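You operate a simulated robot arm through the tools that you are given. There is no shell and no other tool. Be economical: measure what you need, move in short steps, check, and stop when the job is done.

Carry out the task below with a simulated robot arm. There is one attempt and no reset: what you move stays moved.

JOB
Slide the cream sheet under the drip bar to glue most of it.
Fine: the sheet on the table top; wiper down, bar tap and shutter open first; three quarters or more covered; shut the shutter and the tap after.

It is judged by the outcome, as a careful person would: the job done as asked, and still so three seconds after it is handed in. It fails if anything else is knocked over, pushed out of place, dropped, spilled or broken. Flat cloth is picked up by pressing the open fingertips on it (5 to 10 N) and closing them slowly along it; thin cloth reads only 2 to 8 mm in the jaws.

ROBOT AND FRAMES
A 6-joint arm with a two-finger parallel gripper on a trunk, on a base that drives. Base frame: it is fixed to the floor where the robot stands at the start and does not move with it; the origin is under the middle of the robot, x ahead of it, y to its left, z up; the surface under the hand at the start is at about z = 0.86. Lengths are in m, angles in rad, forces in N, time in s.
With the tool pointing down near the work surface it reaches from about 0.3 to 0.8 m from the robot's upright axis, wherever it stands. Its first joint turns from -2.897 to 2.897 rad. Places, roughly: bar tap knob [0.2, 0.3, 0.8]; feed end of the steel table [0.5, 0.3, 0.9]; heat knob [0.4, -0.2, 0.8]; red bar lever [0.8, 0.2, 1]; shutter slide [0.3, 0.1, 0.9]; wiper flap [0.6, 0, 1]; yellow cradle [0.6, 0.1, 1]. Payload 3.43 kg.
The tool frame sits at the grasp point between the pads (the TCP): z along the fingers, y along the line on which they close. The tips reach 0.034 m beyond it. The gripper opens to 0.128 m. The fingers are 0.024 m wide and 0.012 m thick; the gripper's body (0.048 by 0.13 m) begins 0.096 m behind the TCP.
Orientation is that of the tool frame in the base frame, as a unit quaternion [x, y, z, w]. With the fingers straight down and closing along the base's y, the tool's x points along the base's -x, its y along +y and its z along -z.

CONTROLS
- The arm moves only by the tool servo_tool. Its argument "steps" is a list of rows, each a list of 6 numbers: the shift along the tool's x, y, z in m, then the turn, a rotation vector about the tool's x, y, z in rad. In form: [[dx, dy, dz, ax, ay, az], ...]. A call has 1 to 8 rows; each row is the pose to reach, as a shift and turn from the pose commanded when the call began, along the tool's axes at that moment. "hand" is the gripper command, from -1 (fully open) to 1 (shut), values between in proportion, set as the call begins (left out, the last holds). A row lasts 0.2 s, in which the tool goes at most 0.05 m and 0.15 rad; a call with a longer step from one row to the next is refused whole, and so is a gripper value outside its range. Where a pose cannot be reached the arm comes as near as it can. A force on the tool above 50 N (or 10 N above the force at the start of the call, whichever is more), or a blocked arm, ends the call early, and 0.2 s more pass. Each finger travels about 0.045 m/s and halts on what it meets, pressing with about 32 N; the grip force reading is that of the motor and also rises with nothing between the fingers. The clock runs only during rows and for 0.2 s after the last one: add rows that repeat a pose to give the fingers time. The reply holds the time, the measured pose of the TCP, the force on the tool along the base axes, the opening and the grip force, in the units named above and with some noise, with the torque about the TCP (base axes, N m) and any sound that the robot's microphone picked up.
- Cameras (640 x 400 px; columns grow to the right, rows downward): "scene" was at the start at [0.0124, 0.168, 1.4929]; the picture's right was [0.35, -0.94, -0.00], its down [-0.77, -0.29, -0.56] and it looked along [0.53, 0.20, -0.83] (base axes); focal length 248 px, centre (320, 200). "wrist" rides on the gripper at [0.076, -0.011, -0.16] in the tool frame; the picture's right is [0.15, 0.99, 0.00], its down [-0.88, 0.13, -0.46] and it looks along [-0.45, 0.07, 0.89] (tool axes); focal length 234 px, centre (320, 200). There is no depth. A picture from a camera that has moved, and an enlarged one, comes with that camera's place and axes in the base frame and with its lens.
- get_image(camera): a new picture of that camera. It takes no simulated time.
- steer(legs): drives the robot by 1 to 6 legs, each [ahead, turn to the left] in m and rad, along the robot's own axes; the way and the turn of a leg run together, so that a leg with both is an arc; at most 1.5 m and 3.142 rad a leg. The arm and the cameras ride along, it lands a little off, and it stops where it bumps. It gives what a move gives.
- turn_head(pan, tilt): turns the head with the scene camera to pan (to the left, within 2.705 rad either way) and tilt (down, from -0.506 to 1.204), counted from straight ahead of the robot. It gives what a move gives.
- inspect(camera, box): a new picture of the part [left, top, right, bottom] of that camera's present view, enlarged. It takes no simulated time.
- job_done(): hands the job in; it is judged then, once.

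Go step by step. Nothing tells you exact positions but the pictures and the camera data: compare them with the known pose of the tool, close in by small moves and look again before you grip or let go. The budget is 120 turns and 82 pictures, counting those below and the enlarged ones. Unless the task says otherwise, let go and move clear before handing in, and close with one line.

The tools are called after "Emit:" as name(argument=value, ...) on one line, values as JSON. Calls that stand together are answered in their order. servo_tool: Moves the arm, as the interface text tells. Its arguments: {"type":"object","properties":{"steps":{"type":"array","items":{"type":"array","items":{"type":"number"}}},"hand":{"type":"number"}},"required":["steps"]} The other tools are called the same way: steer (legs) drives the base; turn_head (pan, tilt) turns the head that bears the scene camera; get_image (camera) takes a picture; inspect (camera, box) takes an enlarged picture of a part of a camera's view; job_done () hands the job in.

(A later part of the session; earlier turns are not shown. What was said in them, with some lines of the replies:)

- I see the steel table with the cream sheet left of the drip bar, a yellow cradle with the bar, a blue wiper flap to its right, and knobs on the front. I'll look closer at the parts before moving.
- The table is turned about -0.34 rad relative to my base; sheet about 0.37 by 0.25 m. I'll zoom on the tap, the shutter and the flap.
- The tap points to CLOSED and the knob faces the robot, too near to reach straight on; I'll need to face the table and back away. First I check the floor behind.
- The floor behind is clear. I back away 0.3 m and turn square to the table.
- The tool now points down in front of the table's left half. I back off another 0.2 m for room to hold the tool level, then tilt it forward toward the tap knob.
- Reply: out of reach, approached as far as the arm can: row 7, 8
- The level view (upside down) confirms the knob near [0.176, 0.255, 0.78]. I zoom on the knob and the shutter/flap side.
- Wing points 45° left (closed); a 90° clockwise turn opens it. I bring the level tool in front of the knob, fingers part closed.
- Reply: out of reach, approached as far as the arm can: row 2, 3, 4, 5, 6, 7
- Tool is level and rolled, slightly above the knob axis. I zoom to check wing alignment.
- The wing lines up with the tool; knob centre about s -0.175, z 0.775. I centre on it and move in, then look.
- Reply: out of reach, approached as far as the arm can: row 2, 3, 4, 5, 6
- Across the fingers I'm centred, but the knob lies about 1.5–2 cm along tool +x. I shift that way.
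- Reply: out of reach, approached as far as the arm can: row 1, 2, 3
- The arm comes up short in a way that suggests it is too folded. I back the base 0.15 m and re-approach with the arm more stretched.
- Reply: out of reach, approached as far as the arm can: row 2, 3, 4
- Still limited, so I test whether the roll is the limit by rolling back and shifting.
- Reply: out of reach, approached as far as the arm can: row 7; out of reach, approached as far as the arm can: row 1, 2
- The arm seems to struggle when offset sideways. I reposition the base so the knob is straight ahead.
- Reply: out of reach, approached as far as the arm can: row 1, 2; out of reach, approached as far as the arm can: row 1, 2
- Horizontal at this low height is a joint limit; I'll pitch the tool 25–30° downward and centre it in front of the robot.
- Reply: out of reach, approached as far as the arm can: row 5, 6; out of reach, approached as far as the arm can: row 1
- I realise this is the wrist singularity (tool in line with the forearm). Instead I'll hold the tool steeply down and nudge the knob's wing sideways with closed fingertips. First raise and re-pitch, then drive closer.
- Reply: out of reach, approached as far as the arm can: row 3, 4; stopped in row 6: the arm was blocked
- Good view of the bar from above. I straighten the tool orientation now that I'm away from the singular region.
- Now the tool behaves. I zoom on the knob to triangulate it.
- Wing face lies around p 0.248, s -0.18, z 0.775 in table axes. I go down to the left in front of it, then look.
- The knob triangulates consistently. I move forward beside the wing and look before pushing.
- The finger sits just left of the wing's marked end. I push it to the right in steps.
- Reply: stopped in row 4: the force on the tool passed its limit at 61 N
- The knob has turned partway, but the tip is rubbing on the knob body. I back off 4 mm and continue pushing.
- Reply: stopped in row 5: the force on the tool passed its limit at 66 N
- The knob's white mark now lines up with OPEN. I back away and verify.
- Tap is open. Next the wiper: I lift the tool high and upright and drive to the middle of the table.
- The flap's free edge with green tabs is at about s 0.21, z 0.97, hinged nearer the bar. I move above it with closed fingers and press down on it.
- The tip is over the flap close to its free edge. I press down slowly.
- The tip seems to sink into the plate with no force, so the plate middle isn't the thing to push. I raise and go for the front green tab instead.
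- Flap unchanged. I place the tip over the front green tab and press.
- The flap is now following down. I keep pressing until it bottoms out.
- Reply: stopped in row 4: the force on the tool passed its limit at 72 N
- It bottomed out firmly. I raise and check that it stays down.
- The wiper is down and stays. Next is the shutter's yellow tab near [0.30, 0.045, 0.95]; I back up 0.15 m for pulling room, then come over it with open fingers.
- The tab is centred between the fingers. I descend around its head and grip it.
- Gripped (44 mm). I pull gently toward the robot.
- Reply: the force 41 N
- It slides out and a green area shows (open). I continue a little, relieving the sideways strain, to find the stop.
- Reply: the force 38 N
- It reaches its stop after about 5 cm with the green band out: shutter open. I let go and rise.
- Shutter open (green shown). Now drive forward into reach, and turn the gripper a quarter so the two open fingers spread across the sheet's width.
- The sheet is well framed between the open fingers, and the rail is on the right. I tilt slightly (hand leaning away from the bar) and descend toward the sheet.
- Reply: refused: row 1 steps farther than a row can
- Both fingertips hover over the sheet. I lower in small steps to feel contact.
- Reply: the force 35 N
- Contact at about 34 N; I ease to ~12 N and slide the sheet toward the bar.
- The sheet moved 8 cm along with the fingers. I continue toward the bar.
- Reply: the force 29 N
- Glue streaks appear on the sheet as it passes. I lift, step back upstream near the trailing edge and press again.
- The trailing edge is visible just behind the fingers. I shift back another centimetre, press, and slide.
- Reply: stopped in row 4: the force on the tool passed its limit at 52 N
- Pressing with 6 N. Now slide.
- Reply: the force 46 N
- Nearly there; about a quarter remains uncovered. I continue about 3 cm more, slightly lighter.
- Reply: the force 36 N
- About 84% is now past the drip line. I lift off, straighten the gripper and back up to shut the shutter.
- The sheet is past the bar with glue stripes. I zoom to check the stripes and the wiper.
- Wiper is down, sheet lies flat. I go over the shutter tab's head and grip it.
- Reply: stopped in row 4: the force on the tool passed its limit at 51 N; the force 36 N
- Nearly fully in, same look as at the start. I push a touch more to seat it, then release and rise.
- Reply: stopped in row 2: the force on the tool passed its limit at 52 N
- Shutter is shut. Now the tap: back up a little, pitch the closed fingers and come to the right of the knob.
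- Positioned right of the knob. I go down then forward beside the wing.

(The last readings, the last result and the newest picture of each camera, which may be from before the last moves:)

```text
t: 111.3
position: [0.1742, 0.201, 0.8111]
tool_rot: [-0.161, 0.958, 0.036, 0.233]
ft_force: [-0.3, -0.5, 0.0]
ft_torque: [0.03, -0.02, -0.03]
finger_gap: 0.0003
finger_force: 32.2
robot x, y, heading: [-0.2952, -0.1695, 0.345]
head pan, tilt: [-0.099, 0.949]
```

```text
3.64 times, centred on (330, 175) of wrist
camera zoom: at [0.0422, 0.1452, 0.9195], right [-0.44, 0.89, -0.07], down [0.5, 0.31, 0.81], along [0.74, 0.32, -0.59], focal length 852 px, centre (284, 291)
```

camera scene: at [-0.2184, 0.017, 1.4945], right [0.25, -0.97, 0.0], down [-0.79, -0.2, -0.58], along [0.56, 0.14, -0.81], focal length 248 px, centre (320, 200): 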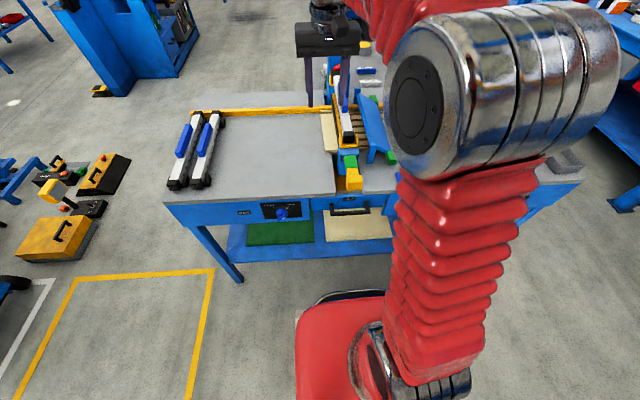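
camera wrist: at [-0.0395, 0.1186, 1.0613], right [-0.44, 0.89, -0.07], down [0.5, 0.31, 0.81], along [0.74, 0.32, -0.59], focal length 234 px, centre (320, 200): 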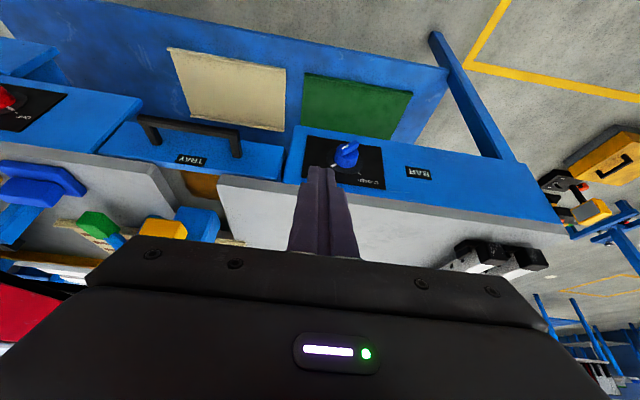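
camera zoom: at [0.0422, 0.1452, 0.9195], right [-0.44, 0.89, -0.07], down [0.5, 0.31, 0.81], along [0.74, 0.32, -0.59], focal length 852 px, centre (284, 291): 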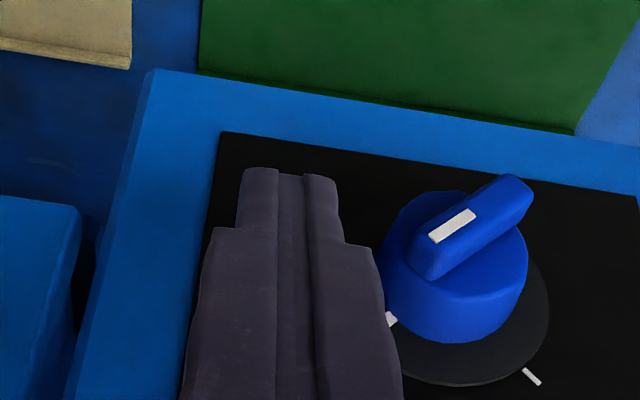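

Well placed. I push the wing left.

Emit:
servo_tool(steps=[[0, 0.01, 0, 0, 0, 0], [0.001, 0.018, -0.0005, 0, 0, 0], [0.001, 0.025, -0.0005, 0, 0, 0], [0.001, 0.031, -0.0005, 0, 0, 0], [0.001, 0.036, -0.0005, 0, 0, 0], [0.001, 0.04, -0.0005, 0, 0, 0]])

Emit:
inspect(camera="wrist", box=[250, 120, 410, 230])

```text
t: 112.3
position: [0.1655, 0.2204, 0.8103]
tool_rot: [-0.154, 0.96, 0.029, 0.232]
ft_force: [-1.3, -5.6, 2.8]
ft_torque: [-0.11, -0.02, -0.11]
finger_gap: 0.0
finger_force: 31.8
robot x, y, heading: [-0.2928, -0.169, 0.346]
head pan, tilt: [-0.099, 0.949]
stopped in row 4: the force on the tool passed its limit at 58 N (the readings are from after the stop); the commanded pose is now the measured one
```

```text
3.64 times, centred on (330, 175) of wrist
camera zoom: at [0.0339, 0.1678, 0.9189], right [-0.43, 0.9, -0.08], down [0.5, 0.32, 0.8], along [0.75, 0.3, -0.59], focal length 852 px, centre (284, 291)
```

zoom: 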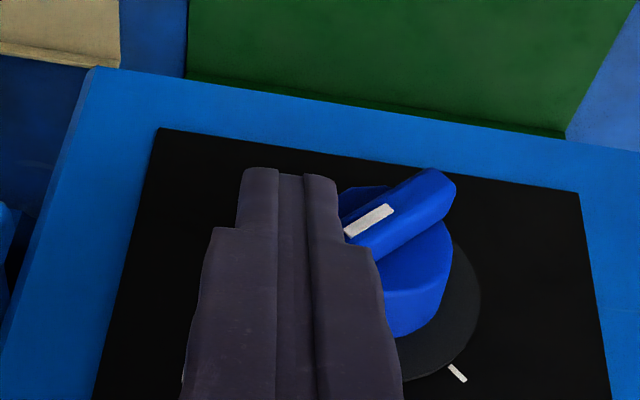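

The wing end resists a pure sideways push. I push left and upward together, lifting the wing end round.

Emit:
servo_tool(steps=[[0.0, 0.002, -0.001, 0, 0, 0], [-0.0015, 0.005, -0.003, 0, 0, 0], [-0.003, 0.009, -0.006, 0, 0, 0], [-0.0035, 0.014, -0.007, 0, 0, 0], [-0.0035, 0.019, -0.007, 0, 0, 0], [-0.003, 0.023, -0.006, 0, 0, 0]])

Emit:
inspect(camera="wrist", box=[250, 120, 410, 230])

```text
t: 113.7
position: [0.1586, 0.2409, 0.8176]
tool_rot: [-0.153, 0.96, 0.026, 0.233]
ft_force: [5.3, -28.5, 21.5]
ft_torque: [-0.62, -0.39, -0.31]
finger_gap: 0.0002
finger_force: 31.7
robot x, y, heading: [-0.2968, -0.1686, 0.344]
head pan, tilt: [-0.099, 0.949]
```

```text
3.64 times, centred on (330, 175) of wrist
camera zoom: at [0.0268, 0.1882, 0.9258], right [-0.43, 0.9, -0.09], down [0.5, 0.32, 0.8], along [0.75, 0.3, -0.59], focal length 852 px, centre (284, 291)
```

zoom: 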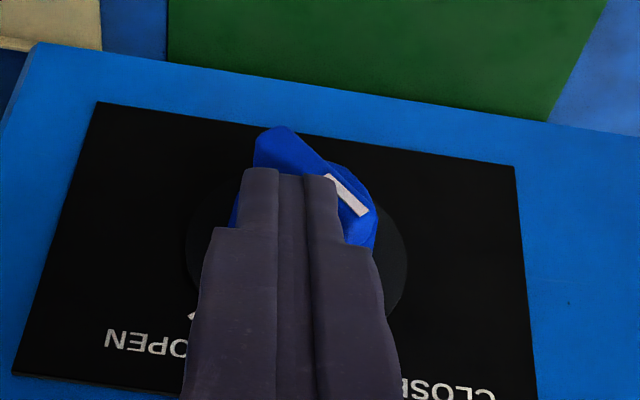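

It has swung over toward CLOSED. A little more to seat it, then back away.

Emit:
servo_tool(steps=[[0, 0.004, 0, 0, 0, 0], [0, 0.007, 0, 0, 0, 0], [0, 0.01, 0, 0, 0, 0]])

Emit:
servo_tool(steps=[[0.01, -0.004, -0.005, 0, 0, 0], [0.04, -0.004, -0.02, 0, 0, 0], [0.07, -0.004, -0.035, 0, 0, 0], [0.05, -0.004, -0.075, 0, 0, 0], [0.03, -0.004, -0.115, 0, 0, 0], [0.02, -0.024, -0.14, 0, 0, 0]])

Emit:
get_image(camera="wrist")

```text
t: 114.0
position: [0.1581, 0.2384, 0.8178]
tool_rot: [-0.152, 0.96, 0.025, 0.232]
ft_force: [-6.3, -7.6, 9.5]
ft_torque: [-0.19, 0.13, 0.01]
finger_gap: 0.0
finger_force: 32.0
robot x, y, heading: [-0.2993, -0.1758, 0.348]
head pan, tilt: [-0.099, 0.949]
stopped in row 1: the force on the tool passed its limit at 55 N (the readings are from after the stop); the commanded pose is now the measured one
```

```text
t: 115.4
position: [0.0886, 0.1979, 0.9315]
tool_rot: [-0.153, 0.96, 0.025, 0.233]
ft_force: [1.1, 0.6, 0.4]
ft_torque: [-0.01, 0.04, -0.01]
finger_gap: 0.0
finger_force: 32.0
robot x, y, heading: [-0.294, -0.1676, 0.348]
head pan, tilt: [-0.099, 0.949]
```

```text
12 pictures are left
camera wrist: at [-0.0433, 0.1462, 1.0409], right [-0.43, 0.9, -0.09], down [0.5, 0.32, 0.8], along [0.75, 0.3, -0.59], focal length 234 px, centre (320, 200)
```

wrist: 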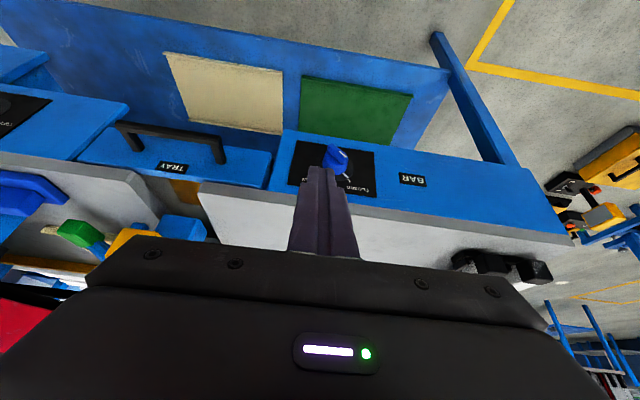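

Emit:
inspect(camera="wrist", box=[285, 130, 395, 205])

```text
5.33 times, centred on (340, 168) of wrist
camera zoom: at [-0.0433, 0.1462, 1.0409], right [-0.43, 0.9, -0.09], down [0.5, 0.32, 0.8], along [0.75, 0.3, -0.59], focal length 1249 px, centre (213, 373)
```

zoom: 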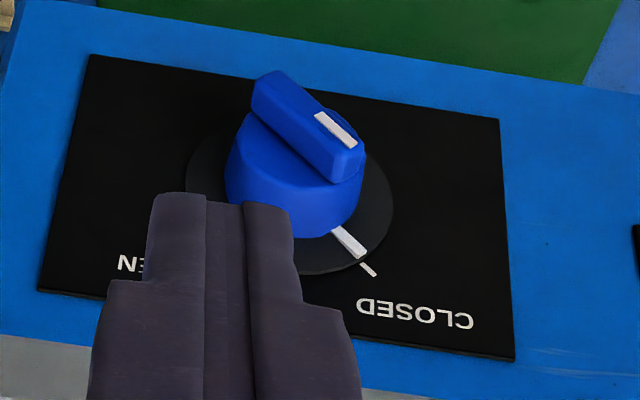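

The tap points at CLOSED. I raise the arm clear and take a last look at the whole.

Emit:
servo_tool(steps=[[-0.02, -0.03, -0.04, 0, 0, 0], [-0.04, -0.03, -0.08, 0, 0, 0], [-0.06, -0.03, -0.12, 0, 0, 0], [-0.08, -0.03, -0.16, 0, 0, 0], [-0.1, -0.03, -0.2, 0, 0, 0], [-0.1, -0.03, -0.2, 0, 0, 0]], hand=0)

Emit:
get_image(camera="wrist")

Emit:
get_image(camera="scene")

```text
refused: row 1 steps farther than a row can; nothing moved
```

```text
10 pictures are left
camera wrist: at [-0.0433, 0.1462, 1.0409], right [-0.43, 0.9, -0.09], down [0.5, 0.32, 0.8], along [0.75, 0.3, -0.59], focal length 234 px, centre (320, 200)
```

wrist: 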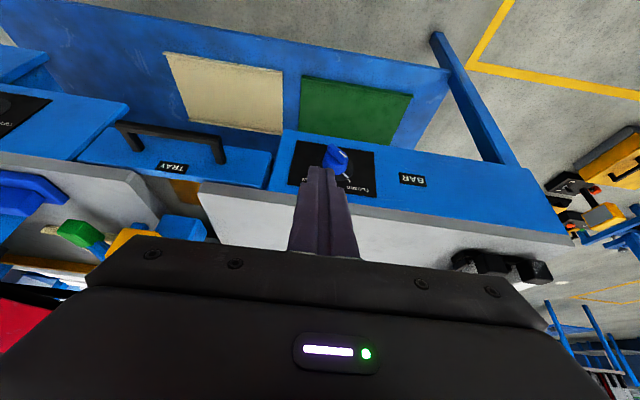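

```text
9 pictures are left
camera scene: at [-0.333, -0.0245, 1.4945], right [0.24, -0.97, 0.0], down [-0.79, -0.2, -0.58], along [0.56, 0.14, -0.81], focal length 248 px, centre (320, 200)
```

scene: 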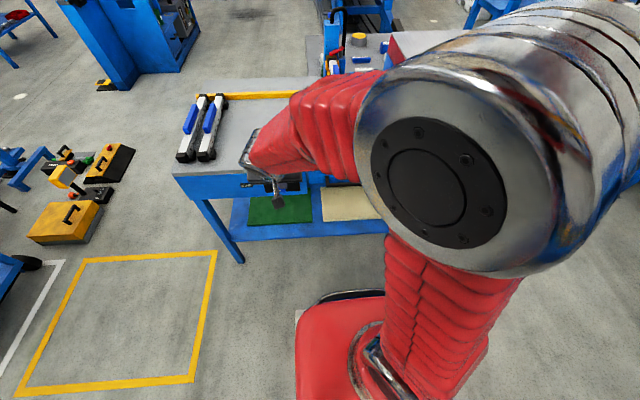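

Emit:
servo_tool(steps=[[-0.015, 0, -0.035, 0, 0, 0], [-0.03, 0, -0.07, 0, 0.06, 0], [-0.045, 0, -0.105, 0, 0.12, 0], [-0.06, 0, -0.14, 0, 0.2, 0], [-0.075, 0, -0.175, 0, 0.28, 0], [-0.09, -0.02, -0.21, 0, 0.36, 0], [-0.1, -0.05, -0.24, 0, 0.4, 0]], hand=0)

Emit:
get_image(camera="wrist")

```text
t: 117.0
position: [0.0822, 0.1482, 1.1942]
tool_rot: [-0.156, 0.987, -0.006, 0.036]
ft_force: [0.5, 0.3, -0.4]
ft_torque: [0.0, 0.0, 0.02]
finger_gap: 0.0643
finger_force: 0.0
robot x, y, heading: [-0.2982, -0.1711, 0.344]
head pan, tilt: [-0.099, 0.949]
```

```text
8 pictures are left
camera wrist: at [0.0007, 0.1134, 1.3493], right [-0.44, 0.9, -0.03], down [0.76, 0.39, 0.51], along [0.47, 0.2, -0.86], focal length 234 px, centre (320, 200)
```

wrist: 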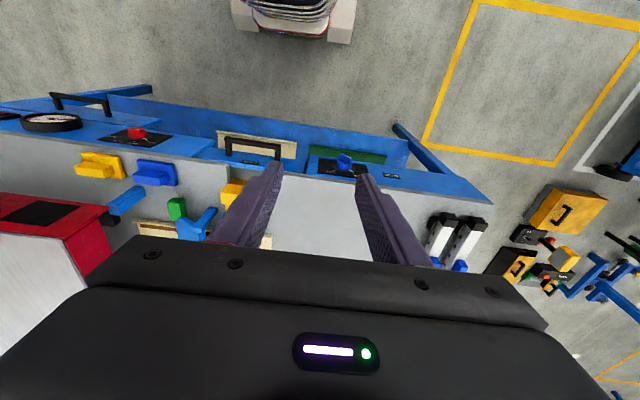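

Everything checks out: the sheet is on the table with about 84% past the drip line, the wiper is down, the shutter and tap are shut, and the arm is clear. I hand it in.

Emit:
job_done()

```text
The job is handed in.
```

The job is handed in: the cream sheet lies flat on the table top with about 84% of it glued (my estimate from the pictures), the wiper is down, and the shutter and tap are both shut again. The glue shows as separate stripes on both sides of the wiper, not as a spread film.
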